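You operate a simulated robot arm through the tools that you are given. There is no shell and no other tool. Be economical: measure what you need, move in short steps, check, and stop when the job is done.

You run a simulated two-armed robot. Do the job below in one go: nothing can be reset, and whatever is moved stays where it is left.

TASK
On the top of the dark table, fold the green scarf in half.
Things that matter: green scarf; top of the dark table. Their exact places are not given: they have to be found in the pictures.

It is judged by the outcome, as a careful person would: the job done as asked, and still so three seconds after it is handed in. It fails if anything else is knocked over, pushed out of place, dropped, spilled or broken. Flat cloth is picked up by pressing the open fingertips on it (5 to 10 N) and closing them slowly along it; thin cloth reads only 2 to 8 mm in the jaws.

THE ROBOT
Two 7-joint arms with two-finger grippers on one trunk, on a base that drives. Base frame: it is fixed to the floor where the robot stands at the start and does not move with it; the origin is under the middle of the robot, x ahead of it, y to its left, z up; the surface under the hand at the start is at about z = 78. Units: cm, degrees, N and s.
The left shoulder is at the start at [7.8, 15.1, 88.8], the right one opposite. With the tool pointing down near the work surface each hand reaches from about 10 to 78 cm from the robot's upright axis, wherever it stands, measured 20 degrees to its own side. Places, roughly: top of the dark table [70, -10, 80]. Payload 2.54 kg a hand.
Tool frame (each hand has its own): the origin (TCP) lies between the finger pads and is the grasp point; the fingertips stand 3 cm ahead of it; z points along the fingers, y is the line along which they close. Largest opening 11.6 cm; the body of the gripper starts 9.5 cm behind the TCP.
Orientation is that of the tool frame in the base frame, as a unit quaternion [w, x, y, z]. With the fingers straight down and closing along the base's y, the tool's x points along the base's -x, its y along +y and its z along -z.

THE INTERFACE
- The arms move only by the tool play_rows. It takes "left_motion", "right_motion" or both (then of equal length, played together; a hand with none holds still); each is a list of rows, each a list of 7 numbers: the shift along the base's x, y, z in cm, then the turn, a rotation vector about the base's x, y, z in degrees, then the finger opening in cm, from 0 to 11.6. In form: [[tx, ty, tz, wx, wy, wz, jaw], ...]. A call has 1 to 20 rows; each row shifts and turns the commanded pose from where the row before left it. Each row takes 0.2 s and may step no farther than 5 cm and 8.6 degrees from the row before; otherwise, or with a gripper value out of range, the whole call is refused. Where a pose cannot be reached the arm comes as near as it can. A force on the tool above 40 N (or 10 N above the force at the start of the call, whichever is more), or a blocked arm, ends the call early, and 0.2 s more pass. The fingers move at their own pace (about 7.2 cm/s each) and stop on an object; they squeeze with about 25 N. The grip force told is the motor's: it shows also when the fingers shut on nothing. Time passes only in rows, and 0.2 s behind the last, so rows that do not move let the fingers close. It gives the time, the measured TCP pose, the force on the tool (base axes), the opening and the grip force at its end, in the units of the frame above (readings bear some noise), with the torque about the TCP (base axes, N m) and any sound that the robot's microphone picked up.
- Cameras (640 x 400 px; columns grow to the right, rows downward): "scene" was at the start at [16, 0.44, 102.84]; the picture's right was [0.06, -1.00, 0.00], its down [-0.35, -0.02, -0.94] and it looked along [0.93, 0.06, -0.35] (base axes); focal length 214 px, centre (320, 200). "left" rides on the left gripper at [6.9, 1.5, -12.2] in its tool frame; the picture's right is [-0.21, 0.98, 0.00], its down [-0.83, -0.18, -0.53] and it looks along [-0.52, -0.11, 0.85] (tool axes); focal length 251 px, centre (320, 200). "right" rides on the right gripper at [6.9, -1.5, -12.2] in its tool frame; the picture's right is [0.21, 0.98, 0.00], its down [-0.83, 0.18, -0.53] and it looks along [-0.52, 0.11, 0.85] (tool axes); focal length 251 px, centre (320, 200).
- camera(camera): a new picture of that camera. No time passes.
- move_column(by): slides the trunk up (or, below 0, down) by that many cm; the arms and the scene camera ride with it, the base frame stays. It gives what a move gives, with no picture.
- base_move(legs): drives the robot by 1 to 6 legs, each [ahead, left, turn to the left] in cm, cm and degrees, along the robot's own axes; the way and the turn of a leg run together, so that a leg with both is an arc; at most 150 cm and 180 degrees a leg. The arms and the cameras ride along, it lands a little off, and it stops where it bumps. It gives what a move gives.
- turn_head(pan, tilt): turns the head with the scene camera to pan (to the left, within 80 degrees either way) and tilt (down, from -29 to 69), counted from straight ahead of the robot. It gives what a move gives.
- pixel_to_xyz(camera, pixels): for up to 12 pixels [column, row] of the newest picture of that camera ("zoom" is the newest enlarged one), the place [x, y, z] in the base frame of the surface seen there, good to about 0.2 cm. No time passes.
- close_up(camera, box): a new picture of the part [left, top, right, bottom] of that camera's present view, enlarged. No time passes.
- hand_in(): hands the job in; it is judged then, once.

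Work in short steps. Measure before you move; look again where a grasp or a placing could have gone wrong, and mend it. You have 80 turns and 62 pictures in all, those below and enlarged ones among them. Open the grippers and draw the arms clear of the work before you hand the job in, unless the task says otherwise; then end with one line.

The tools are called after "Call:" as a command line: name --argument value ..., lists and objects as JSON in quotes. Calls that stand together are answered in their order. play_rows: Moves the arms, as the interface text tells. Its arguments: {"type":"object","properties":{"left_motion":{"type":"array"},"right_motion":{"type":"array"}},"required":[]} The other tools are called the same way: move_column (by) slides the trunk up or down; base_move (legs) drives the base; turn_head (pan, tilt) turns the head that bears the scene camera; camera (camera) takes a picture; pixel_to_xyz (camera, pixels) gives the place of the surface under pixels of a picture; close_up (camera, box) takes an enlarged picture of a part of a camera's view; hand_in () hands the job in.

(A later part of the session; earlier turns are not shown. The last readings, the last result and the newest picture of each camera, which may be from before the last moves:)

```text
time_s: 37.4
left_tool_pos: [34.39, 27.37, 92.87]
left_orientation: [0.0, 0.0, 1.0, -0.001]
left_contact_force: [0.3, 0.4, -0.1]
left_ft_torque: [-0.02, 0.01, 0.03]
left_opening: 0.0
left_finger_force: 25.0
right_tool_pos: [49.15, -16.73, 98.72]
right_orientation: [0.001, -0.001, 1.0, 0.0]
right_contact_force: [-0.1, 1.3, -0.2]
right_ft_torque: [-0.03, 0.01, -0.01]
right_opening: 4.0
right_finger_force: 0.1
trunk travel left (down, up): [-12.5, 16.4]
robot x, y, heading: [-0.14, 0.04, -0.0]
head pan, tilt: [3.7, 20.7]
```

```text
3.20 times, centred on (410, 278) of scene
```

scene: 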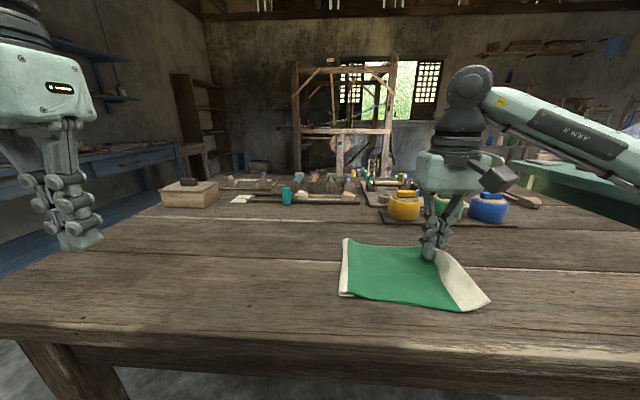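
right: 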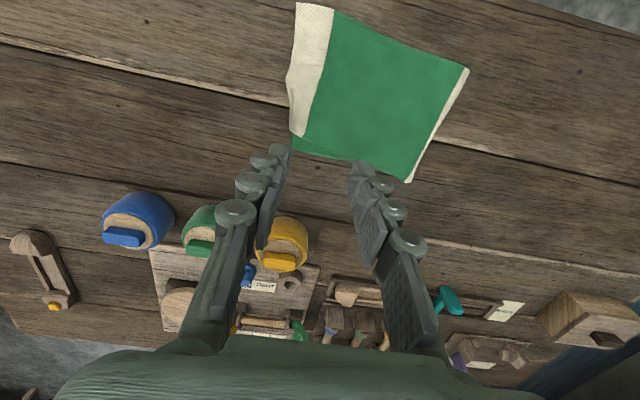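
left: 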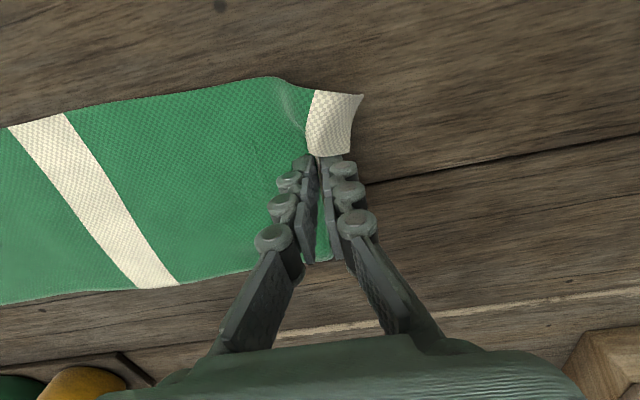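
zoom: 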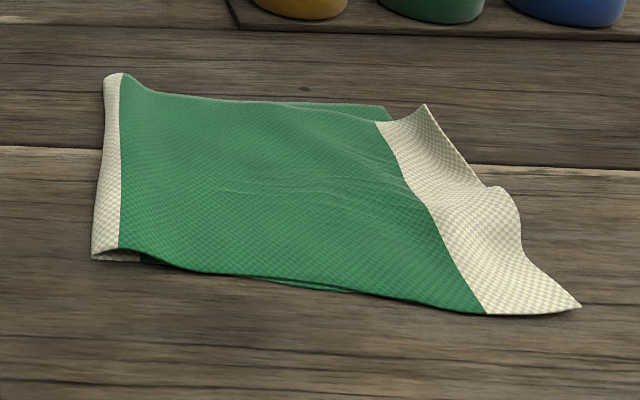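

That is very nearly a clean half fold. I measure the corners of both layers.

Call:
pixel_to_xyz --camera "zoom" --pixels '[[577, 306], [424, 108], [378, 124], [384, 108], [515, 225], [96, 255], [108, 80], [484, 312], [330, 289], [480, 186]]'

Call:
close_up --camera "right" --box '[260, 0, 480, 190]'

Call:
pixel_to_xyz --camera "right" --pixels '[[298, 5], [288, 80], [293, 133], [293, 148], [407, 180], [466, 70], [360, 158], [312, 92]]'

```text
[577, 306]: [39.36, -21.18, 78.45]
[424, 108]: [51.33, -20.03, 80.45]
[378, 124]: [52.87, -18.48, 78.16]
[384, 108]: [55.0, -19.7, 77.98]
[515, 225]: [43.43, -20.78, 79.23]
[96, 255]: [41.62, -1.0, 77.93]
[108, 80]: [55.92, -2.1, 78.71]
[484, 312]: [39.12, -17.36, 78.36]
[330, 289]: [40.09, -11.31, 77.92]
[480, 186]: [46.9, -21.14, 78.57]
```

```text
2.11 times, centred on (370, 95) of right
```

zoom: 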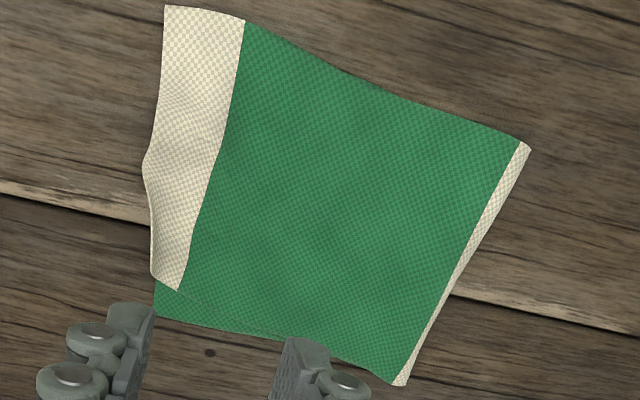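

```text
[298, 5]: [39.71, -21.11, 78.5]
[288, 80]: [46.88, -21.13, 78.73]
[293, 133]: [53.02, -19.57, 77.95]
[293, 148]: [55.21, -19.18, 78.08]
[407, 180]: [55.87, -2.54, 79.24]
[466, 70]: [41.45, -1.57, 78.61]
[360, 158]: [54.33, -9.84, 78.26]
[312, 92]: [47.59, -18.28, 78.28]
```

The top end sits about 1.5–2 cm off: near (39.5,−21.1) against the bottom (40.9,−18.7), far (53,−19.6) against (55.1,−19.3). I lightly pinch the raised end edge near x=47.5 and shift only the top layer by (+1.7,+1.4).

Call:
play_rows --right_motion '[[-1.5, -3.2, 0, 0, 0, 0, 4], [0, 0, -4.8, 0, 0, 0, 4], [0, 0, -4.8, 0, 0, 0, 4], [0, 0, -4.6, 0, 0, 0, 4], [0, 0, -2, 0, 0, 0, 4], [0, 0, 0, 0, 0, 0, 4]]'

Call:
camera --camera "right"

```text
time_s: 38.8
left_tool_pos: [34.35, 27.36, 92.75]
left_orientation: [0.0, 0.0, 1.0, 0.0]
left_contact_force: [0.6, 0.0, 0.4]
left_ft_torque: [0.01, 0.0, 0.0]
left_opening: 0.0
left_finger_force: 24.9
right_tool_pos: [47.53, -19.81, 82.45]
right_orientation: [0.001, 0.0, 1.0, 0.0]
right_contact_force: [-0.7, -0.1, 0.4]
right_ft_torque: [-0.01, 0.03, -0.02]
right_opening: 4.03
right_finger_force: 0.1
trunk travel left (down, up): [-12.5, 16.4]
robot x, y, heading: [0.03, 0.18, -0.1]
head pan, tilt: [3.7, 20.7]
```

```text
28 pictures are left
```

right: 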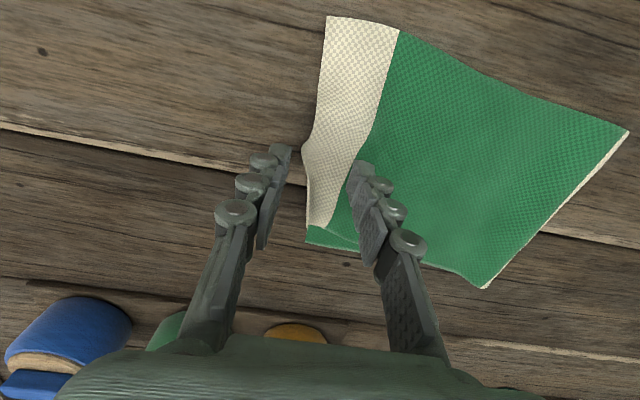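

The fingers straddle the end edge at (300,150) and (358,165). I lower to a light touch and close slowly.

Call:
play_rows --right_motion '[[0, 0, -0.8, 0, 0, 0, 4], [0, 0, -0.4, 0, 0, 0, 4], [0, 0, 0, 0, 0, 0, 3.6], [0, 0, 0, 0, 0, 0, 3.2], [0, 0, 0, 0, 0, 0, 2.8], [0, 0, 0, 0, 0, 0, 2.4], [0, 0, 0, 0, 0, 0, 2], [0, 0, 0, 0, 0, 0, 1.6], [0, 0, 0, 0, 0, 0, 1.2], [0, 0, 0, 0, 0, 0, 0.8], [0, 0, 0, 0, 0, 0, 0.4], [0, 0, 0, 0, 0, 0, 0], [0, 0, 0, 0, 0, 0, 0]]'

Call:
camera --camera "right"

Call:
close_up --camera "scene" --box '[310, 215, 510, 340]'

```text
time_s: 41.6
left_tool_pos: [34.26, 27.3, 92.76]
left_orientation: [0.0, 0.0, 1.0, -0.001]
left_contact_force: [0.2, 0.0, 0.1]
left_ft_torque: [0.0, -0.06, 0.0]
left_opening: 0.01
left_finger_force: 25.0
right_tool_pos: [47.69, -19.82, 81.31]
right_orientation: [0.001, 0.0, 1.0, 0.0]
right_contact_force: [-6.0, -0.9, 0.7]
right_ft_torque: [0.05, 0.13, -0.04]
right_opening: 0.12
right_finger_force: 19.4
trunk travel left (down, up): [-12.5, 16.4]
robot x, y, heading: [-0.02, -0.24, 0.1]
head pan, tilt: [3.7, 20.7]
```

```text
27 pictures are left
```

right: 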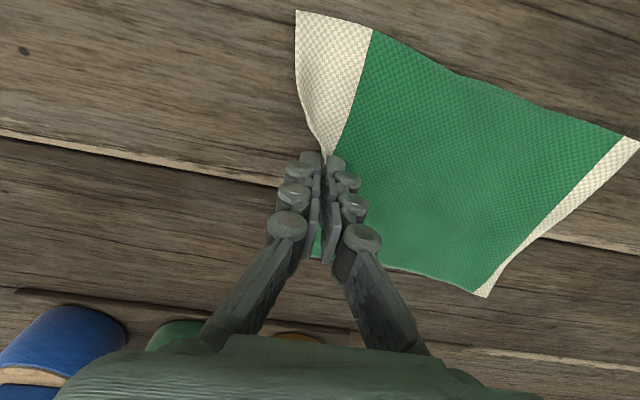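

```text
3.20 times, centred on (410, 278) of scene
```

zoom: 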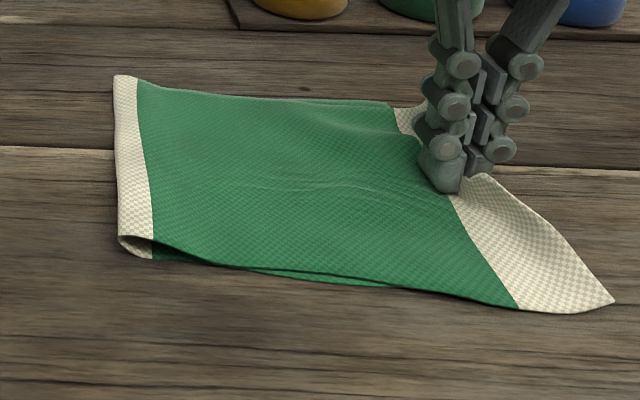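

The top edge is held (0.12 cm). I measure the corners before moving it.

Call:
pixel_to_xyz --camera "zoom" --pixels '[[609, 301], [518, 306], [400, 120], [390, 104], [122, 240], [118, 82], [380, 286], [150, 255]]'

```text
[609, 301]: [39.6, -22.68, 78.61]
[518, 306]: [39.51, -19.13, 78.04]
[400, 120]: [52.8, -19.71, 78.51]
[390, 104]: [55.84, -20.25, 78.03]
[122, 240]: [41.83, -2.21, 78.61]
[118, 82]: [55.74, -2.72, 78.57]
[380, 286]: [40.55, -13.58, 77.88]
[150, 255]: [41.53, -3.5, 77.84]
```

The top end needs about (+1.9,+1.6) and a turn of roughly −8° about z. I do that with a slight lift, then lower and release.

Call:
play_rows --right_motion '[[0, 0, 0.7, 0, 0, 0, 0], [0.5, 0.4, 0.3, 0, 0, -2, 0], [0.5, 0.4, 0, 0, 0, -2, 0], [0.5, 0.4, 0, 0, 0, -2, 0], [0.5, 0.4, 0, 0, 0, -2, 0], [0, 0, -0.7, 0, 0, 0, 0], [0, 0, 0, 0, 0, 0, 0], [0, 0, 0, 0, 0, 0, 0.8], [0, 0, 0, 0, 0, 0, 1.6], [0, 0, 1, 0, 0, 0, 2.4], [0, 0, 4, 0, 0, 0, 2.4], [0, 0, 4, 0, 0, 2, 2.4], [0, 0, 4, 0, 0, 2, 4], [0, -3, 3, 0, 0, 4, 4]]'

Call:
camera --camera "right"

Call:
close_up --camera "scene" --box '[310, 215, 510, 340]'

```text
time_s: 44.6
left_tool_pos: [34.37, 27.39, 92.91]
left_orientation: [0.001, 0.0, 1.0, 0.001]
left_contact_force: [-0.6, -0.4, 0.2]
left_ft_torque: [0.0, 0.0, 0.0]
left_opening: 0.0
left_finger_force: 25.2
right_tool_pos: [49.72, -21.35, 97.69]
right_orientation: [0.0, -0.001, 1.0, -0.001]
right_contact_force: [0.1, -0.1, -0.7]
right_ft_torque: [-0.04, 0.02, -0.01]
right_opening: 4.01
right_finger_force: 0.1
trunk travel left (down, up): [-12.5, 16.4]
robot x, y, heading: [0.25, -0.23, -0.0]
head pan, tilt: [3.7, 20.7]
```

```text
25 pictures are left
```

right: 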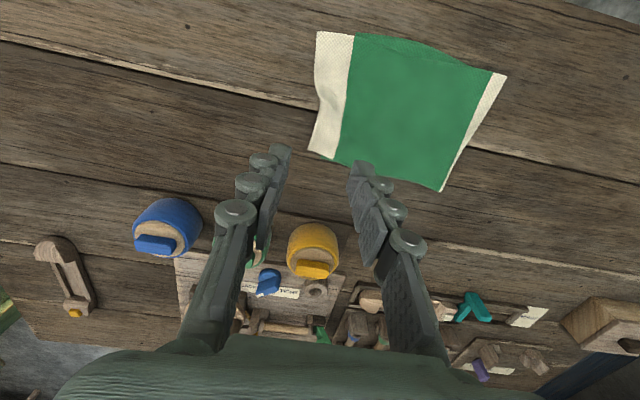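

```text
3.20 times, centred on (410, 278) of scene
```

zoom: 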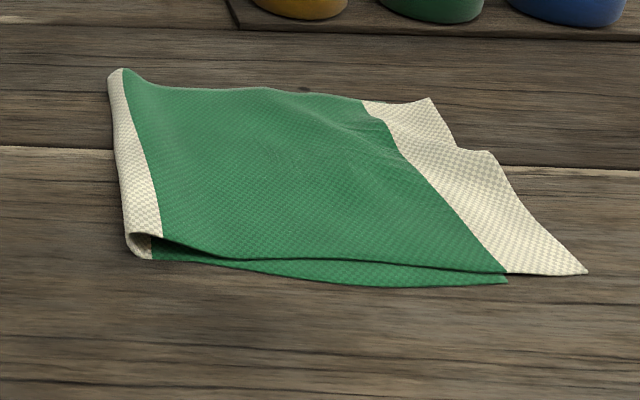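

The alignment in x is now good. I measure the overhang.

Call:
pixel_to_xyz --camera "zoom" --pixels '[[583, 272], [505, 281], [504, 268], [430, 100], [365, 102], [132, 240], [113, 76], [470, 155]]'

Call:
close_up --camera "right" --box '[290, 10, 530, 210]'

```text
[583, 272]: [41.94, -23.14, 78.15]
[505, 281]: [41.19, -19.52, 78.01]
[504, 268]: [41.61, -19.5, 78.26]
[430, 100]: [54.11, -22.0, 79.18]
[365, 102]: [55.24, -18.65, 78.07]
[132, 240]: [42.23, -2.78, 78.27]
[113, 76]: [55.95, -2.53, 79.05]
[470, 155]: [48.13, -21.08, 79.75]
```

```text
2.00 times, centred on (410, 110) of right
```

zoom: 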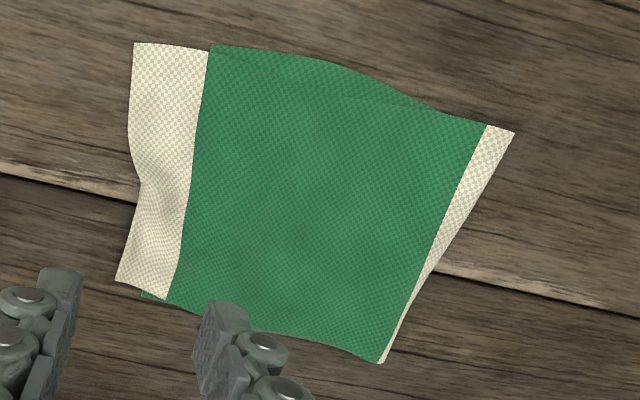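

The overhang of the top is 3.5 cm near and about 2 cm far. I re-grip the overhanging end at x≈48.3 and move it back toward +y.

Call:
play_rows --right_motion '[[-1.4, 1.0, 0, 0, 0, 0, 4], [0, 0, -4.8, 0, 0, 0, 4], [0, 0, -4.8, 0, 0, 0, 4], [0, 0, -4.6, 0, 0, 0, 4], [0, 0, -1.5, 0, 0, 0, 4], [0, 0, -0.6, 0, 0, 0, 4], [0, 0, 0, 0, 0, 0, 3.6], [0, 0, 0, 0, 0, 0, 3.2], [0, 0, 0, 0, 0, 0, 2.8], [0, 0, 0, 0, 0, 0, 2.4], [0, 0, 0, 0, 0, 0, 2], [0, 0, 0, 0, 0, 0, 1.6], [0, 0, 0, 0, 0, 0, 1.2], [0, 0, 0, 0, 0, 0, 0.8], [0, 0, 0, 0, 0, 0, 0.4], [0, 0, 0, 0, 0, 0, 0], [0, 0, 0, 0, 0, 0, 0]]'

Call:
close_up --camera "scene" --box '[310, 215, 510, 340]'

```text
time_s: 48.2
left_tool_pos: [34.42, 27.27, 92.77]
left_orientation: [0.0, 0.001, 1.0, 0.0]
left_contact_force: [0.0, 0.1, 0.1]
left_ft_torque: [-0.05, 0.01, 0.01]
left_opening: 0.02
left_finger_force: 25.2
right_tool_pos: [48.1, -20.34, 81.25]
right_orientation: [0.0, 0.001, 1.0, 0.0]
right_contact_force: [-0.8, -2.4, 3.0]
right_ft_torque: [0.3, -0.1, -0.02]
right_opening: 0.19
right_finger_force: 26.7
trunk travel left (down, up): [-12.5, 16.4]
robot x, y, heading: [0.49, -0.03, -0.1]
head pan, tilt: [3.7, 20.7]
```

```text
3.20 times, centred on (410, 278) of scene
```

zoom: 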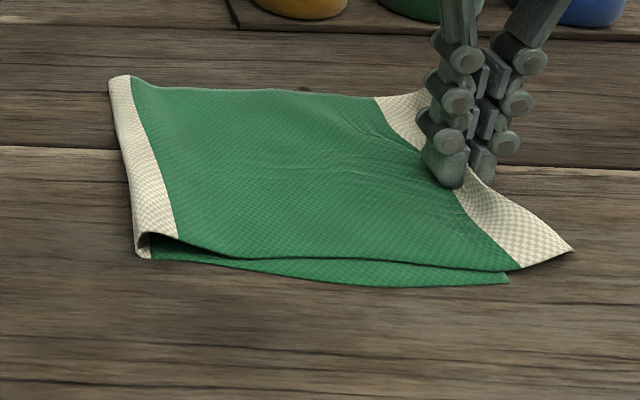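

The edge is held (0.19 cm). I lift 2.5 cm, carry it about 3 cm back toward +y with a small turn, lower and release.

Call:
play_rows --right_motion '[[0, 0.2, 1, 0, 0, 0, 0], [0, 0.4, 1, 0, 0, -1, 0], [-0.1, 0.8, 0.5, 0, 0, -2, 0], [-0.1, 0.8, 0, 0, 0, -2, 0], [-0.1, 0.6, -0.5, 0, 0, 0, 0], [0, 0.3, -1, 0, 0, 0, 0], [0, 0, -0.8, 0, 0, 0, 0], [0, 0, 0, 0, 0, 0, 0], [0, 0, 0, 0, 0, 0, 0.8], [0, 0, 0, 0, 0, 0, 1.6], [0, 0, 1, 0, 0, 0, 2.4], [0, 0, 4, 0, 0, 0, 2.4], [0, 0, 4, 0, 0, 2, 2.4], [0, 0, 4, 0, 0, 3, 4], [0, -3, 3, 0, 0, 0, 4], [0, -4, 0, 0, 0, 0, 4]]'

Call:
close_up --camera "scene" --box '[310, 215, 510, 340]'

Call:
camera --camera "right"

Call:
pixel_to_xyz --camera "zoom" --pixels '[[505, 281], [504, 268], [132, 240], [113, 76]]'

```text
time_s: 51.6
left_tool_pos: [34.19, 27.4, 92.79]
left_orientation: [0.0, 0.0, 1.0, 0.0]
left_contact_force: [0.4, -0.5, 0.8]
left_ft_torque: [-0.01, -0.02, -0.03]
left_opening: 0.0
left_finger_force: 25.2
right_tool_pos: [47.89, -24.54, 97.96]
right_orientation: [0.0, -0.001, 1.0, 0.001]
right_contact_force: [0.3, 0.0, 0.0]
right_ft_torque: [-0.01, 0.01, 0.0]
right_opening: 4.02
right_finger_force: 0.0
trunk travel left (down, up): [-12.5, 16.4]
robot x, y, heading: [-0.19, -0.36, 0.1]
head pan, tilt: [3.7, 20.7]
```

```text
3.20 times, centred on (410, 278) of scene
```

zoom: 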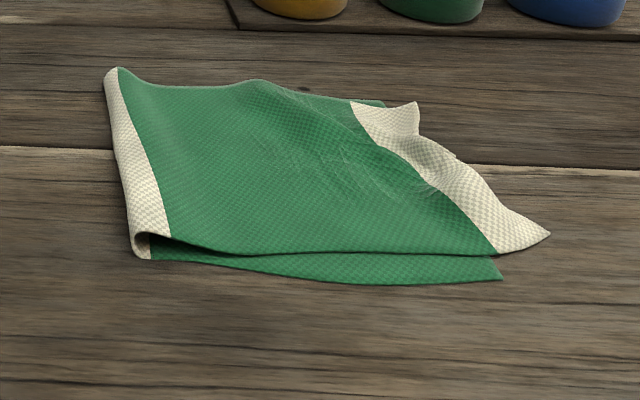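

```text
20 pictures are left
```

right: 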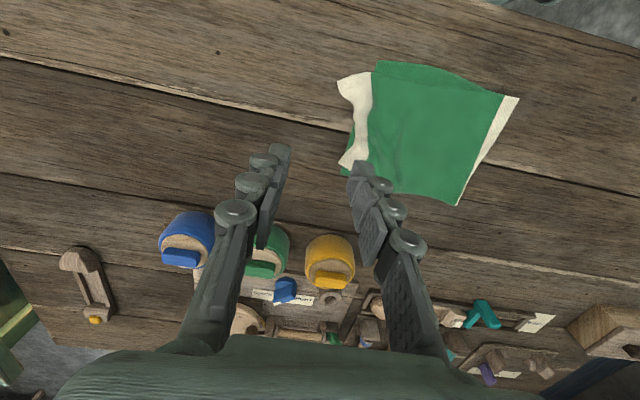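

```text
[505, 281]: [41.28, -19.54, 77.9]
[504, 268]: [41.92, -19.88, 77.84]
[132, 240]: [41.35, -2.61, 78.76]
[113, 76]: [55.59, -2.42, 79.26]
```

I measure the new corners.

Call:
pixel_to_xyz --camera "right" --pixels '[[340, 82], [345, 97], [357, 120], [342, 163], [343, 174], [377, 64], [376, 90], [516, 98], [458, 204], [364, 155]]'

Call:
close_up --camera "right" --box '[320, 45, 540, 215]'

```text
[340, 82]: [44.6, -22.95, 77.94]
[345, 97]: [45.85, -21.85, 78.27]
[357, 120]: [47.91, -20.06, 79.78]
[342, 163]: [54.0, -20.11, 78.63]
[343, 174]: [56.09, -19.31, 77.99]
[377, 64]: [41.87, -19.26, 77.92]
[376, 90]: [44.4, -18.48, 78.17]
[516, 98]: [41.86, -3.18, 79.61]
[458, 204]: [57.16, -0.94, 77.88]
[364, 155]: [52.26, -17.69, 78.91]
```

```text
2.35 times, centred on (430, 130) of right
```

zoom: 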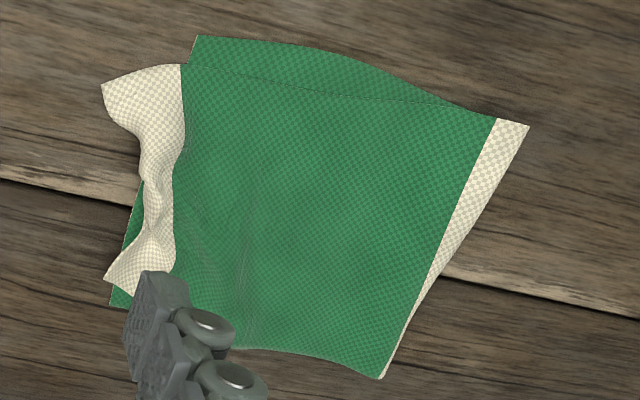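

Only the near corner is off: the top is at (44,−22.9) against the bottom at (41.9,−19.3). I grip the overhanging near white corner at x≈45.2, y≈−20.8.

Call:
play_rows --right_motion '[[-2.6, 3.7, 0, 0, 0, 0, 3.6], [0, 0, -4.8, 0, 0, 0, 3.6], [0, 0, -4.8, 0, 0, 0, 3.6], [0, 0, -4.6, 0, 0, 0, 3.6], [0, 0, -1.8, 0, 0, 0, 3.6], [0, 0, -0.7, 0, 0, 0, 3.6], [0, 0, 0, 0, 0, 0, 3.2], [0, 0, 0, 0, 0, 0, 2.8], [0, 0, 0, 0, 0, 0, 2.4], [0, 0, 0, 0, 0, 0, 2], [0, 0, 0, 0, 0, 0, 1.6], [0, 0, 0, 0, 0, 0, 1.2], [0, 0, 0, 0, 0, 0, 0.8], [0, 0, 0, 0, 0, 0, 0.4], [0, 0, 0, 0, 0, 0, 0], [0, 0, 0, 0, 0, 0, 0]]'

Call:
close_up --camera "scene" --box '[310, 215, 510, 340]'

```text
time_s: 55.0
left_tool_pos: [34.4, 27.42, 92.68]
left_orientation: [0.001, 0.0, 1.0, 0.0]
left_contact_force: [0.4, 0.0, -0.1]
left_ft_torque: [0.06, -0.01, 0.02]
left_opening: 0.0
left_finger_force: 24.5
right_tool_pos: [45.03, -20.62, 80.98]
right_orientation: [0.0, 0.0, 1.0, -0.001]
right_contact_force: [-1.4, 1.4, 5.8]
right_ft_torque: [0.06, 0.02, -0.01]
right_opening: 0.0
right_finger_force: 24.9
trunk travel left (down, up): [-12.5, 16.4]
robot x, y, heading: [0.45, -0.08, -0.0]
head pan, tilt: [3.7, 20.7]
```

```text
3.20 times, centred on (410, 278) of scene
```

zoom: 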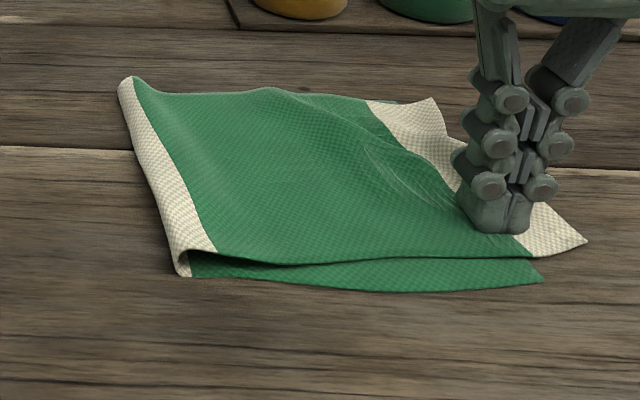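

The fingers slid shut without catching (0.0). I rise, open and look again.

Call:
play_rows --right_motion '[[0, 0, 1.5, 0, 0, 0, 0], [0, 0, 2, 0, 0, 0, 3], [0, 0, 2, 0, 0, 0, 4], [0, 0, 2, 0, 0, 0, 4], [0, 0, 0, 0, 0, 0, 4]]'

Call:
camera --camera "right"

Call:
pixel_to_xyz --camera "right" --pixels '[[300, 20], [300, 60], [310, 100], [320, 130], [330, 20], [330, 60], [340, 100], [360, 20], [360, 60]]'

```text
time_s: 56.2
left_tool_pos: [34.4, 27.36, 92.79]
left_orientation: [0.0, 0.0, 1.0, 0.0]
left_contact_force: [0.0, 0.8, 0.5]
left_ft_torque: [0.0, 0.01, -0.02]
left_opening: 0.0
left_finger_force: 24.9
right_tool_pos: [45.13, -20.54, 88.35]
right_orientation: [0.0, 0.0, 1.0, 0.0]
right_contact_force: [-0.4, -0.3, 0.4]
right_ft_torque: [-0.01, -0.01, -0.03]
right_opening: 4.02
right_finger_force: 0.1
trunk travel left (down, up): [-12.5, 16.4]
robot x, y, heading: [0.16, 0.18, 0.1]
head pan, tilt: [3.7, 20.7]
```

```text
17 pictures are left
```

right: 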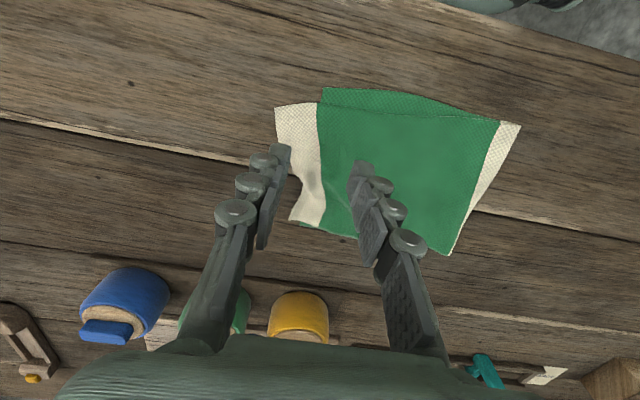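

```text
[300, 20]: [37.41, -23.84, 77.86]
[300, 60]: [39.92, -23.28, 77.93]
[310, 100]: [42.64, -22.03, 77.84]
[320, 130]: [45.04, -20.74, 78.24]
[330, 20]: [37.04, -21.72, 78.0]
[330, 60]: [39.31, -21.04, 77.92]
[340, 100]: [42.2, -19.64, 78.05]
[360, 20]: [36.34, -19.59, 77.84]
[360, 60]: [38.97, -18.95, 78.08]
```

The overhanging white strip runs from y≈−23.7 to −20.8 near x=45. I straddle its edge as in the earlier successful pinches (center y −22.4, lighter contact).

Call:
play_rows --right_motion '[[-0.2, -1.9, 0, 0, 0, 0, 4], [0, 0, -4.5, 0, 0, 0, 4], [0, 0, -2, 0, 0, 0, 4], [0, 0, -0.6, 0, 0, 0, 4], [0, 0, 0, 0, 0, 0, 3.6], [0, 0, 0, 0, 0, 0, 3.2], [0, 0, 0, 0, 0, 0, 2.8], [0, 0, 0, 0, 0, 0, 2.4], [0, 0, 0, 0, 0, 0, 2], [0, 0, 0, 0, 0, 0, 1.6], [0, 0, 0, 0, 0, 0, 1.2], [0, 0, 0, 0, 0, 0, 0.8], [0, 0, 0, 0, 0, 0, 0.4], [0, 0, 0, 0, 0, 0, 0], [0, 0, 0, 0, 0, 0, 0]]'

Call:
camera --camera "right"

```text
time_s: 59.4
left_tool_pos: [34.31, 27.35, 92.73]
left_orientation: [0.0, 0.0, 1.0, 0.0]
left_contact_force: [0.7, 0.0, -0.3]
left_ft_torque: [0.01, -0.04, 0.0]
left_opening: 0.01
left_finger_force: 24.8
right_tool_pos: [45.02, -22.68, 81.32]
right_orientation: [-0.001, 0.0, 1.0, -0.001]
right_contact_force: [0.4, 0.3, -0.5]
right_ft_torque: [-0.04, 0.02, -0.01]
right_opening: 0.01
right_finger_force: 25.2
trunk travel left (down, up): [-12.5, 16.4]
robot x, y, heading: [-0.35, -0.35, 0.2]
head pan, tilt: [3.7, 20.7]
```

```text
16 pictures are left
```

right: 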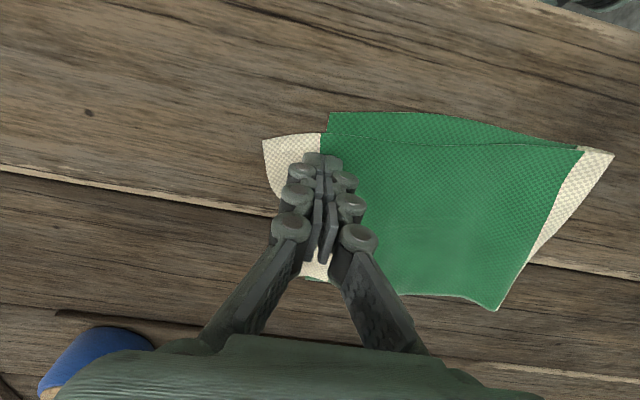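

Missed again: the white edge is at column 265, well outside the fingers. I measure precisely.

Call:
pixel_to_xyz --camera "right" --pixels '[[264, 142], [268, 170], [278, 193], [330, 115], [328, 133], [308, 278], [612, 155], [497, 308], [328, 275]]'

```text
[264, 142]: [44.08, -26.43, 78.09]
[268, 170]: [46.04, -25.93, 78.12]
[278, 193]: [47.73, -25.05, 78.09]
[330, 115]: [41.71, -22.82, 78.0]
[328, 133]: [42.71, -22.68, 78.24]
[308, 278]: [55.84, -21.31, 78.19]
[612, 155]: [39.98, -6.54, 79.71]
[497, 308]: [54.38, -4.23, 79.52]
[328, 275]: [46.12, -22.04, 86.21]
```

The overhang strip spans y −26.3 to −22.7 near x=45, a single layer on the table. I press both fingertips on it (center −24.4, opening 3).

Call:
play_rows --right_motion '[[0, 0, 1, 0, 0, 0, 1], [0, -1.7, 0, 0, 0, 0, 3], [0, 0, 0, 0, 0, 0, 3], [0, 0, -0.7, 0, 0, 0, 3], [0, 0, -0.4, 0, 0, 0, 3], [0, 0, -0.15, 0, 0, 0, 3], [0, 0, 0, 0, 0, 0, 3]]'

```text
time_s: 61.0
left_tool_pos: [34.41, 27.4, 92.76]
left_orientation: [0.001, 0.0, 1.0, -0.001]
left_contact_force: [0.9, 0.4, 0.5]
left_ft_torque: [-0.01, 0.01, -0.01]
left_opening: 0.01
left_finger_force: 25.3
right_tool_pos: [44.89, -24.17, 81.1]
right_orientation: [0.002, 0.001, 1.0, 0.0]
right_contact_force: [1.1, 1.4, 14.6]
right_ft_torque: [0.36, 0.02, 0.01]
right_opening: 2.96
right_finger_force: 0.0
trunk travel left (down, up): [-12.5, 16.4]
robot x, y, heading: [-0.04, -0.23, -0.3]
head pan, tilt: [3.7, 20.7]
```

The press is 14.6 N. I ease by 0.06 cm and close slowly.

Call:
play_rows --right_motion '[[0, 0, 0.06, 0, 0, 0, 2.8], [0, 0, 0, 0, 0, 0, 2.5], [0, 0, 0, 0, 0, 0, 2.2], [0, 0, 0, 0, 0, 0, 1.9], [0, 0, 0, 0, 0, 0, 1.6], [0, 0, 0, 0, 0, 0, 1.3], [0, 0, 0, 0, 0, 0, 1.0], [0, 0, 0, 0, 0, 0, 0.7], [0, 0, 0, 0, 0, 0, 0.4], [0, 0, 0, 0, 0, 0, 0.1], [0, 0, 0, 0, 0, 0, 0], [0, 0, 0, 0, 0, 0, 0]]'

Call:
camera --camera "right"

```text
time_s: 63.6
left_tool_pos: [34.45, 27.28, 92.71]
left_orientation: [0.0, 0.001, 1.0, 0.0]
left_contact_force: [0.1, -0.4, -0.5]
left_ft_torque: [-0.02, 0.04, 0.01]
left_opening: 0.0
left_finger_force: 25.1
right_tool_pos: [45.07, -24.2, 80.98]
right_orientation: [0.0, 0.0, 1.0, 0.0]
right_contact_force: [-0.8, 0.9, 0.4]
right_ft_torque: [0.01, -0.04, -0.01]
right_opening: 0.01
right_finger_force: 25.1
trunk travel left (down, up): [-12.5, 16.4]
robot x, y, heading: [0.15, -0.06, -0.1]
head pan, tilt: [3.7, 20.7]
```

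```text
15 pictures are left
```

right: 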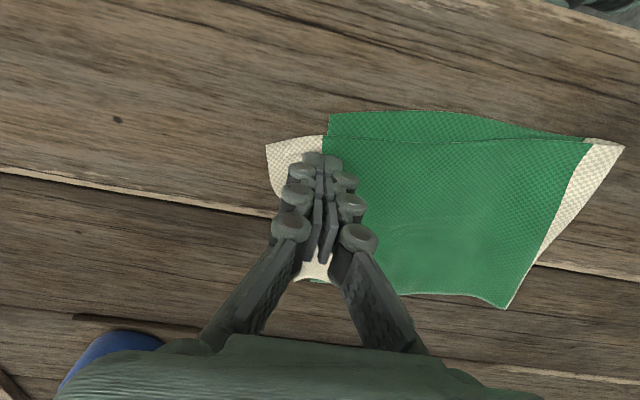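

It slid again because contact force vanished during closing. I retry with a wider opening of 4 cm centred at y≈−25.6, pressing a bit more as the fingers close.

Call:
play_rows --right_motion '[[0, 0, 1, 0, 0, 0, 1], [0, -1.5, 0, 0, 0, 0, 4], [0, 0, 0, 0, 0, 0, 4], [0, 0, -0.7, 0, 0, 0, 4], [0, 0, -0.35, 0, 0, 0, 4], [0, 0, 0, 0, 0, 0, 4]]'

Call:
camera --camera "right"

```text
time_s: 65.0
left_tool_pos: [34.31, 27.39, 92.81]
left_orientation: [0.0, 0.0, 1.0, 0.0]
left_contact_force: [0.0, -0.3, -0.5]
left_ft_torque: [-0.02, 0.02, 0.01]
left_opening: 0.0
left_finger_force: 25.1
right_tool_pos: [44.99, -25.73, 81.13]
right_orientation: [0.002, 0.0, 1.0, 0.001]
right_contact_force: [-1.5, 1.5, 9.4]
right_ft_torque: [0.27, 0.08, 0.03]
right_opening: 4.1
right_finger_force: 0.9
trunk travel left (down, up): [-12.5, 16.4]
robot x, y, heading: [-0.14, -0.2, -0.2]
head pan, tilt: [3.7, 20.7]
```

```text
14 pictures are left
```

right: 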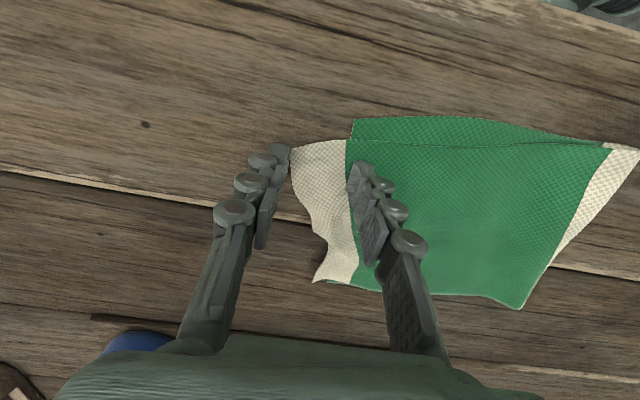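

The outer finger at (285,150) is just off the edge (293). I lift, shift +0.7 cm, press again and close while pressing.

Call:
play_rows --right_motion '[[0, 0.4, 0.6, 0, 0, 0, 4], [0, 0.4, 0, 0, 0, 0, 4], [0, 0, -0.6, 0, 0, 0, 4], [0, 0, -0.07, 0, 0, 0, 4], [0, 0, 0, 0, 0, 0, 3.7], [0, 0, -0.03, 0, 0, 0, 3.4], [0, 0, -0.02, 0, 0, 0, 3.1], [0, 0, 0, 0, 0, 0, 2.8], [0, 0, -0.02, 0, 0, 0, 2.5], [0, 0, -0.02, 0, 0, 0, 2.2], [0, 0, 0, 0, 0, 0, 1.9], [0, 0, 0, 0, 0, 0, 1.6], [0, 0, 0, 0, 0, 0, 1.3], [0, 0, 0, 0, 0, 0, 1.0], [0, 0, 0, 0, 0, 0, 0.7], [0, 0, 0, 0, 0, 0, 0.4], [0, 0, 0, 0, 0, 0, 0.1], [0, 0, 0, 0, 0, 0, 0], [0, 0, 0, 0, 0, 0, 0]]'

Call:
camera --camera "right"

```text
time_s: 69.0
left_tool_pos: [34.32, 27.41, 92.77]
left_orientation: [0.001, -0.001, 1.0, -0.002]
left_contact_force: [1.1, 0.0, 0.1]
left_ft_torque: [0.01, 0.05, -0.02]
left_opening: 0.03
left_finger_force: 24.8
right_tool_pos: [44.94, -24.79, 81.1]
right_orientation: [0.001, -0.001, 1.0, -0.001]
right_contact_force: [-0.8, 2.4, 29.7]
right_ft_torque: [0.19, 0.14, -0.06]
right_opening: 0.46
right_finger_force: 27.5
trunk travel left (down, up): [-12.5, 16.4]
robot x, y, heading: [-0.05, 0.39, -0.1]
head pan, tilt: [3.7, 20.7]
```

```text
13 pictures are left
```

right: 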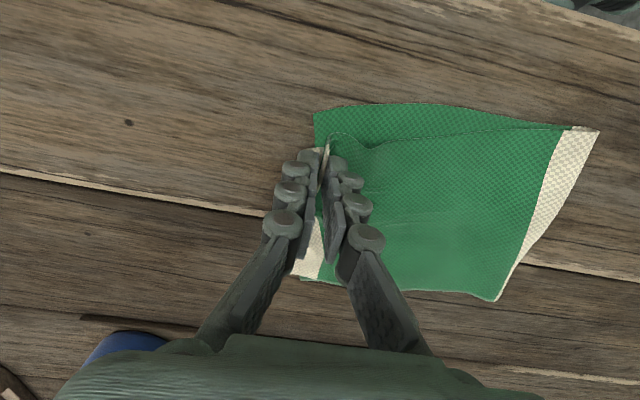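

Gripped at 0.46 cm. I measure the bottom corners to decide the shift.

Call:
pixel_to_xyz --camera "right" --pixels '[[316, 115], [318, 135], [300, 276], [596, 135], [497, 298], [322, 275]]'

Call:
close_up --camera "scene" --box '[330, 215, 530, 340]'

```text
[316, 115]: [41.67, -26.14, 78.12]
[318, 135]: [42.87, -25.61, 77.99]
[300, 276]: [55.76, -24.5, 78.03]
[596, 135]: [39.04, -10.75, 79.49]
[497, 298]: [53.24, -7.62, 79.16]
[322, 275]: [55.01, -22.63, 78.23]
```

```text
3.20 times, centred on (430, 278) of scene
```

zoom: 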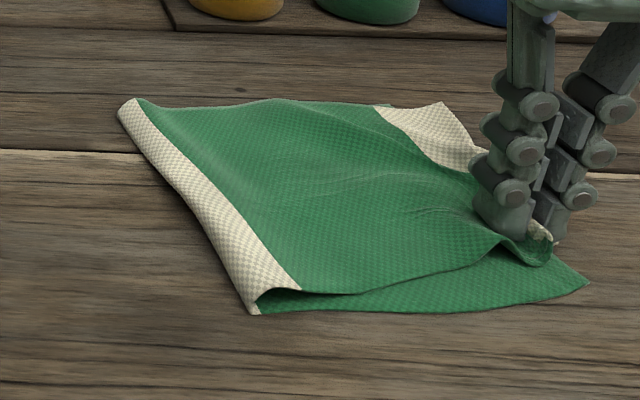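

The fold crease is too far right on the near side (y −10.8; it should be ≈−6.8). I lift the held top corner high and move it toward +y and the robot, so the crease rolls back.

Call:
play_rows --right_motion '[[0, 0.2, 1.2, 0, 0, 0, 0], [0, 0.5, 1.2, 0, 0, 0, 0], [-0.3, 1, 1.2, 0, 0, 0, 0], [-0.3, 1.5, 1.2, 0, 0, 0, 0], [-0.3, 2, 1, 0, 0, 0, 0], [-0.3, 2, 1, 0, 0, 0, 0], [-0.3, 2, 0.5, 0, 0, 0, 0], [0, 2, 0, 0, 0, 0, 0], [0, 0, 0, 0, 0, 0, 0]]'

Call:
close_up --camera "scene" --box '[320, 190, 540, 328]'

```text
time_s: 71.0
left_tool_pos: [34.33, 27.27, 92.93]
left_orientation: [0.001, 0.0, 1.0, 0.0]
left_contact_force: [-0.6, 0.2, 0.1]
left_ft_torque: [0.02, 0.0, -0.01]
left_opening: 0.01
left_finger_force: 25.5
right_tool_pos: [43.38, -13.61, 88.21]
right_orientation: [0.0, 0.0, 1.0, 0.001]
right_contact_force: [-0.1, 0.1, -1.6]
right_ft_torque: [0.02, 0.01, 0.0]
right_opening: 0.28
right_finger_force: 22.1
trunk travel left (down, up): [-12.5, 16.4]
robot x, y, heading: [0.22, 0.05, 0.0]
head pan, tilt: [3.7, 20.7]
```

```text
2.90 times, centred on (430, 259) of scene
```

zoom: 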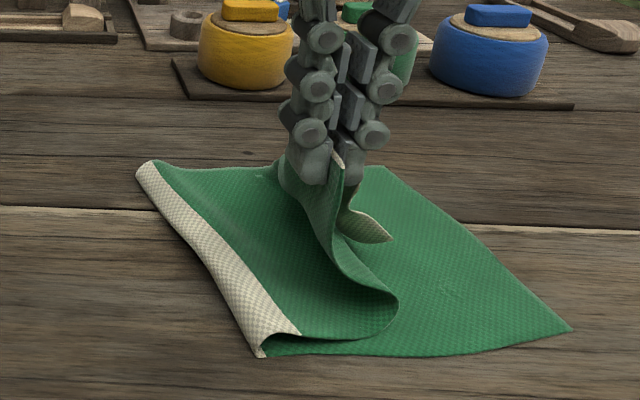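

It holds only the top layer. I raise it high above the desired crease line (y≈−6.5) so the wrong crease opens.

Call:
play_rows --right_motion '[[0, 1.5, 1.5, 0, 0, 0, 0], [0, 1.5, 1.5, 0, 0, 0, 0], [0, 1.5, 1.2, 0, 0, 0, 0], [0, 1.5, 1.2, 0, 0, 0, 0], [0, 1.2, 1, 0, 0, 0, 0], [0, 1, 0.8, 0, 0, 0, 0], [0, 0.5, 0.5, 0, 0, 0, 0], [0, 0, 0, 0, 0, 0, 0]]'

Call:
camera --camera "scene"

```text
time_s: 72.8
left_tool_pos: [34.49, 27.36, 92.79]
left_orientation: [0.0, 0.0, 1.0, 0.0]
left_contact_force: [-0.7, 0.4, -0.1]
left_ft_torque: [-0.03, 0.0, -0.03]
left_opening: 0.0
left_finger_force: 24.7
right_tool_pos: [43.52, -4.97, 95.78]
right_orientation: [0.0, 0.0, 1.0, 0.0]
right_contact_force: [0.2, 0.1, -0.7]
right_ft_torque: [0.05, -0.01, 0.0]
right_opening: 0.35
right_finger_force: 22.6
trunk travel left (down, up): [-12.5, 16.4]
robot x, y, heading: [0.11, 0.2, 0.2]
head pan, tilt: [3.7, 20.7]
```

```text
10 pictures are left
```

scene: 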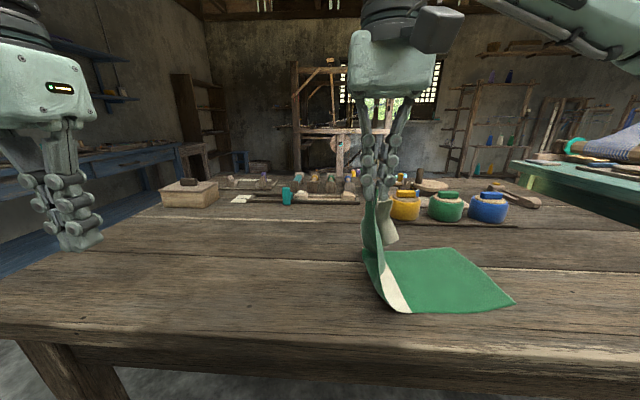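

The flap hangs upright with its white end on the correct side. I lay it down in an arc to about (44.2, −24.5).

Call:
play_rows --right_motion '[[0, -1.5, 0, 0, 0, 0, 0], [0, -1.8, -0.2, 0, 0, 0, 0], [0.2, -1.8, -0.4, 0, 0, 0, 0], [0.2, -1.8, -0.6, 0, 0, 0, 0], [0.2, -1.8, -0.9, 0, 0, 0, 0], [0.1, -1.8, -1.2, 0, 0, 0, 0], [0, -1.8, -1.5, 0, 0, 0, 0], [0, -1.7, -1.7, 0, 0, 0, 0], [0, -1.6, -1.8, 0, 0, 0, 0], [0, -1.4, -1.8, 0, 0, 0, 0], [0, -1.2, -1.8, 0, 0, 0, 0], [0, -1, -1.3, 0, 0, 0, 0], [0, -0.3, -0.8, 0, 0, 0, 0], [0, 0, 0, 0, 0, 0, 0]]'

Call:
camera --camera "scene"

Call:
pixel_to_xyz --camera "scene" --pixels '[[511, 302], [445, 250], [365, 252], [380, 295]]'

```text
time_s: 75.8
left_tool_pos: [34.32, 27.41, 92.85]
left_orientation: [0.0, 0.0, 1.0, -0.001]
left_contact_force: [0.0, 0.2, -0.1]
left_ft_torque: [-0.02, -0.01, 0.0]
left_opening: 0.0
left_finger_force: 24.5
right_tool_pos: [44.15, -24.48, 81.87]
right_orientation: [0.001, 0.0, 1.0, 0.0]
right_contact_force: [-0.6, -0.1, -2.1]
right_ft_torque: [0.0, -0.02, -0.01]
right_opening: 0.54
right_finger_force: 31.4
trunk travel left (down, up): [-12.5, 16.4]
robot x, y, heading: [0.08, 0.27, -0.0]
head pan, tilt: [3.7, 20.7]
```

```text
9 pictures are left
```

scene: 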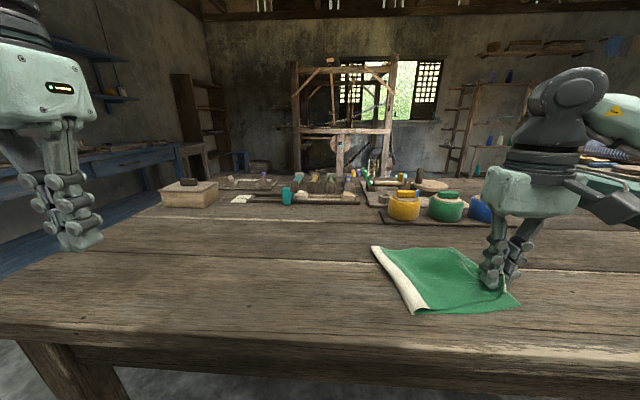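

```text
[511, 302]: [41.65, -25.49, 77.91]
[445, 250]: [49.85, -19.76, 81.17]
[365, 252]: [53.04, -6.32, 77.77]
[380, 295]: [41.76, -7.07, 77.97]
```

It is laid down. I release, rise and view from above.

Call:
play_rows --right_motion '[[0, 0, -0.4, 0, 0, 0, 0], [0, 0, 0, 0, 0, 0, 0.8], [0, 0, 0, 0, 0, 0, 1.6], [0, 0, 1, 0, 0, 0, 3], [0, 0, 4, 0, 0, 0, 4], [0, 0, 4, 0, 0, 0, 4], [0, -2, 4, 0, 0, 0, 4], [0, 0, 4, 0, 0, 0, 4], [0, 0, 0, 0, 0, 0, 4]]'

Call:
camera --camera "right"

```text
time_s: 77.8
left_tool_pos: [34.36, 27.36, 92.72]
left_orientation: [0.0, -0.001, 1.0, 0.0]
left_contact_force: [1.3, 0.5, 0.1]
left_ft_torque: [0.0, -0.01, 0.0]
left_opening: 0.01
left_finger_force: 25.1
right_tool_pos: [44.23, -26.42, 98.52]
right_orientation: [0.0, 0.001, 1.0, 0.0]
right_contact_force: [-0.2, 0.6, -0.5]
right_ft_torque: [-0.01, -0.02, -0.01]
right_opening: 3.99
right_finger_force: 0.1
trunk travel left (down, up): [-12.5, 16.4]
robot x, y, heading: [0.09, -0.08, -0.2]
head pan, tilt: [3.7, 20.7]
```

```text
8 pictures are left
```

right: 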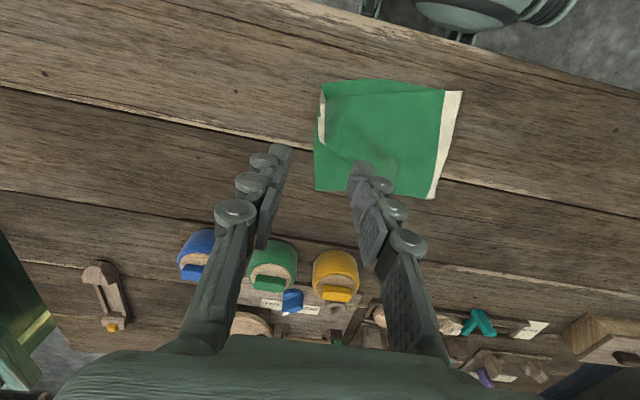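

The outline is now a neat square, but the white end seems partly tucked inside. I zoom in and measure.

Call:
close_up --camera "right" --box '[300, 70, 480, 205]'

Call:
pixel_to_xyz --camera "right" --pixels '[[322, 88], [316, 188], [322, 108], [340, 140], [460, 94], [432, 196], [330, 86], [350, 155], [327, 125], [336, 160], [360, 150], [380, 82]]'

```text
2.96 times, centred on (390, 138) of right
```

zoom: 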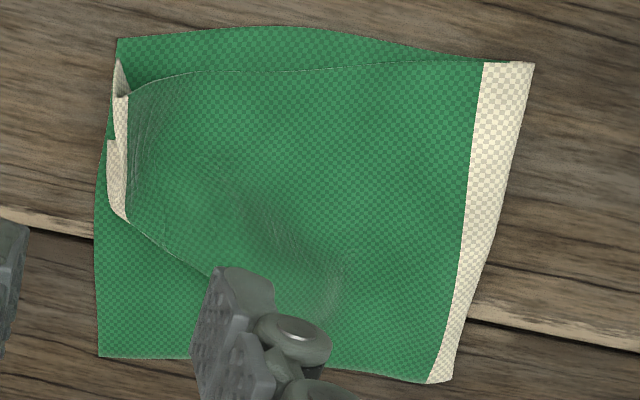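

```text
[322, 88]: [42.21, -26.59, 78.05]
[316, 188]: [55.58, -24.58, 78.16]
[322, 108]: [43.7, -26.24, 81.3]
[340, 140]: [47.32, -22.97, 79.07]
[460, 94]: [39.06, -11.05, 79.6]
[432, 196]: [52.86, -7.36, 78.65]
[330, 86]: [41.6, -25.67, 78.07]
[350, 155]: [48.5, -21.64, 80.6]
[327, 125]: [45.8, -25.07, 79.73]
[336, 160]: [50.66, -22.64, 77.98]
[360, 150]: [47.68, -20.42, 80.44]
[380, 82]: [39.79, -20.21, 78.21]
```

The white end is tucked under, with its raised ridge at about (45.5,−25.3). I pinch that ridge from above without pressing.

Call:
play_rows --right_motion '[[1.5, 1.6, 0, 0, 0, 0, 4], [0, 0, -4.8, 0, 0, 0, 4], [0, 0, -4.8, 0, 0, 0, 4], [0, 0, -4.8, 0, 0, 0, 4], [0, 0, -2.5, 0, 0, 0, 4], [0, 0, 0, 0, 0, 0, 3.5], [0, 0, 0, 0, 0, 0, 3], [0, 0, 0, 0, 0, 0, 2.5], [0, 0, 0, 0, 0, 0, 2], [0, 0, 0, 0, 0, 0, 1.5], [0, 0, 0, 0, 0, 0, 1], [0, 0, 0, 0, 0, 0, 0.5], [0, 0, 0, 0, 0, 0, 0], [0, 0, 0, 0, 0, 0, 0]]'

```text
time_s: 80.8
left_tool_pos: [34.42, 27.32, 92.78]
left_orientation: [0.0, 0.0, 1.0, 0.001]
left_contact_force: [-0.3, -0.6, 0.0]
left_ft_torque: [0.01, 0.0, -0.01]
left_opening: 0.0
left_finger_force: 24.8
right_tool_pos: [45.73, -24.9, 81.71]
right_orientation: [0.0, 0.0, 1.0, 0.0]
right_contact_force: [0.4, -1.1, 4.4]
right_ft_torque: [0.12, 0.02, -0.02]
right_opening: 0.22
right_finger_force: 28.3
trunk travel left (down, up): [-12.5, 16.4]
robot x, y, heading: [0.35, 0.04, 0.0]
head pan, tilt: [3.7, 20.7]
```

It is held (0.22 cm). I lift it high above the crease so the end can hang free, and check.

Call:
play_rows --right_motion '[[0, 0.5, 1.5, 0, 0, 0, 0], [0, 0.8, 1.5, 0, 0, 0, 0], [0, 1.2, 1.5, 0, 0, 0, 0], [0, 1.5, 1.5, 0, 0, 0, 0], [0, 1.8, 1.5, 0, 0, 0, 0], [0, 2, 1.5, 0, 0, 0, 0], [0, 2, 1.5, 0, 0, 0, 0], [0, 2, 1.5, 0, 0, 0, 0], [0, 2, 1.5, 0, 0, 0, 0], [0, 2, 1, 0, 0, 0, 0], [0, 2, 0.5, 0, 0, 0, 0], [0, 1, 0, 0, 0, 0, 0], [0, 0, 0, 0, 0, 0, 0]]'

Call:
close_up --camera "scene" --box '[320, 170, 540, 328]'

```text
time_s: 83.6
left_tool_pos: [34.42, 27.33, 92.8]
left_orientation: [0.0, -0.001, 1.0, 0.0]
left_contact_force: [-0.5, 0.1, -0.4]
left_ft_torque: [-0.02, -0.02, -0.02]
left_opening: 0.01
left_finger_force: 24.9
right_tool_pos: [45.73, -6.3, 96.39]
right_orientation: [0.0, 0.0, 1.0, 0.0]
right_contact_force: [0.5, -0.3, -1.5]
right_ft_torque: [0.04, -0.01, 0.01]
right_opening: 0.53
right_finger_force: 29.5
trunk travel left (down, up): [-12.5, 16.4]
robot x, y, heading: [-0.2, 0.02, 0.0]
head pan, tilt: [3.7, 20.7]
```

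```text
2.53 times, centred on (430, 249) of scene
```

zoom: 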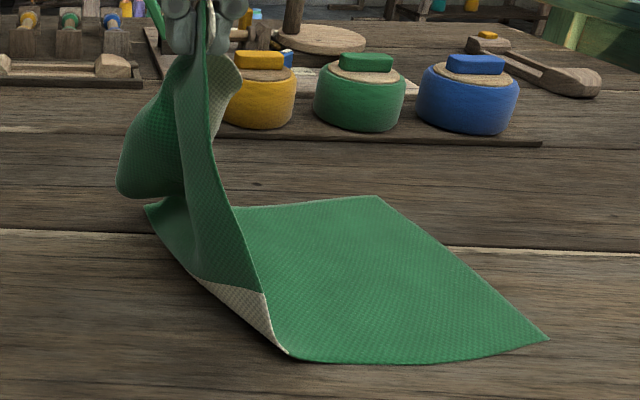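

The end hangs free, with the far corner drooping on the −y side. I pull further toward +y and up to roll the near crease outward by about 3 cm.

Call:
play_rows --right_motion '[[0, 1.5, 0.8, 0, 0, 0, 0], [0, 1.5, 0.8, 0, 0, 0, 0], [0, 1.5, 0.5, 0, 0, 0, 0], [0, 1, 0.3, 0, 0, 0, 0], [0, 0, 0, 0, 0, 0, 0]]'

Call:
close_up --camera "scene" --box '[320, 150, 540, 328]'

Call:
pixel_to_xyz --camera "zoom" --pixels '[[285, 370], [543, 365], [378, 228], [200, 310], [150, 240], [260, 350]]'

```text
time_s: 84.8
left_tool_pos: [34.33, 27.35, 92.77]
left_orientation: [0.0, -0.001, 1.0, 0.0]
left_contact_force: [0.0, 0.4, -0.7]
left_ft_torque: [0.02, 0.01, 0.0]
left_opening: 0.0
left_finger_force: 25.0
right_tool_pos: [45.66, -0.72, 99.12]
right_orientation: [0.0, 0.0, 1.0, 0.0]
right_contact_force: [1.1, 0.0, 3.6]
right_ft_torque: [-0.3, 0.04, 0.03]
right_opening: 0.12
right_finger_force: 24.1
trunk travel left (down, up): [-12.5, 16.4]
robot x, y, heading: [0.1, -0.01, -0.2]
head pan, tilt: [3.7, 20.7]
```

```text
2.25 times, centred on (430, 239) of scene
```

zoom: 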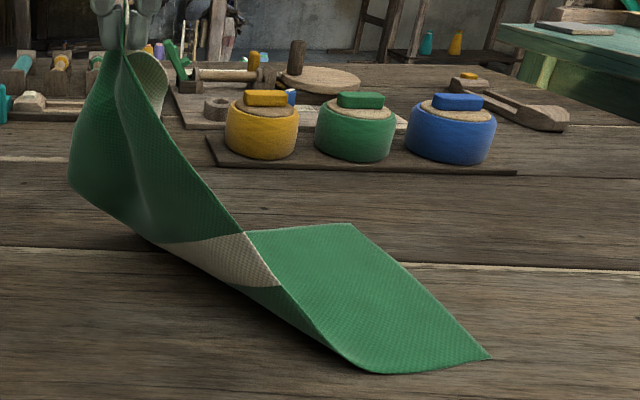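

```text
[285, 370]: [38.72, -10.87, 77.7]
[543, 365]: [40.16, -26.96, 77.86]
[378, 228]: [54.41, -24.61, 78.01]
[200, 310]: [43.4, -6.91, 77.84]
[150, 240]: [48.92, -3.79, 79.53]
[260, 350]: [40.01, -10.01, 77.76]
```

The crease is open now. I come back toward −y while descending, ending with a vertical descent at about y=−19 so the drooping end lands outward.

Call:
play_rows --right_motion '[[0, -1.5, -1.5, 0, 0, 0, 0], [0, -2, -1.5, 0, 0, 0, 0], [0, -2, -1.3, 0, 0, 0, 0], [0, -2.2, -1, 4, 0, 0, 0], [0, -2.2, -0.8, 4, 0, 0, 0], [0, -2.2, -0.8, 4, 0, 0, 0], [0, -2.2, -0.8, 4, 0, 0, 0], [0, -2.2, -1, 4, 0, 0, 0], [0, -1.5, -1.5, 4, 0, 0, 0], [0, -0.3, -1.8, 0, 0, 0, 0], [0, 0, -1.8, 0, 0, 0, 0], [0, 0, -1.8, 0, 0, 0, 0], [0, 0, -1.2, 0, 0, 0, 0], [0, 0, 0, 0, 0, 0, 0]]'

Call:
close_up --camera "scene" --box '[320, 190, 540, 328]'

```text
time_s: 87.8
left_tool_pos: [34.4, 27.36, 92.82]
left_orientation: [0.0, 0.0, 1.0, 0.001]
left_contact_force: [-0.1, -0.2, 0.1]
left_ft_torque: [0.01, 0.04, 0.02]
left_opening: 0.0
left_finger_force: 25.1
right_tool_pos: [45.85, -18.91, 82.26]
right_orientation: [0.0, 0.0, 0.978, 0.209]
right_contact_force: [0.6, 0.4, -1.4]
right_ft_torque: [0.03, 0.02, 0.02]
right_opening: 0.29
right_finger_force: 22.2
trunk travel left (down, up): [-12.5, 16.4]
robot x, y, heading: [-0.08, 0.07, -0.0]
head pan, tilt: [3.7, 20.7]
```

```text
2.90 times, centred on (430, 259) of scene
```

zoom: 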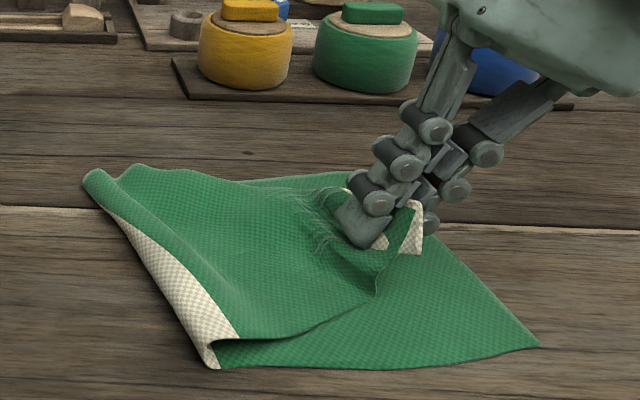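

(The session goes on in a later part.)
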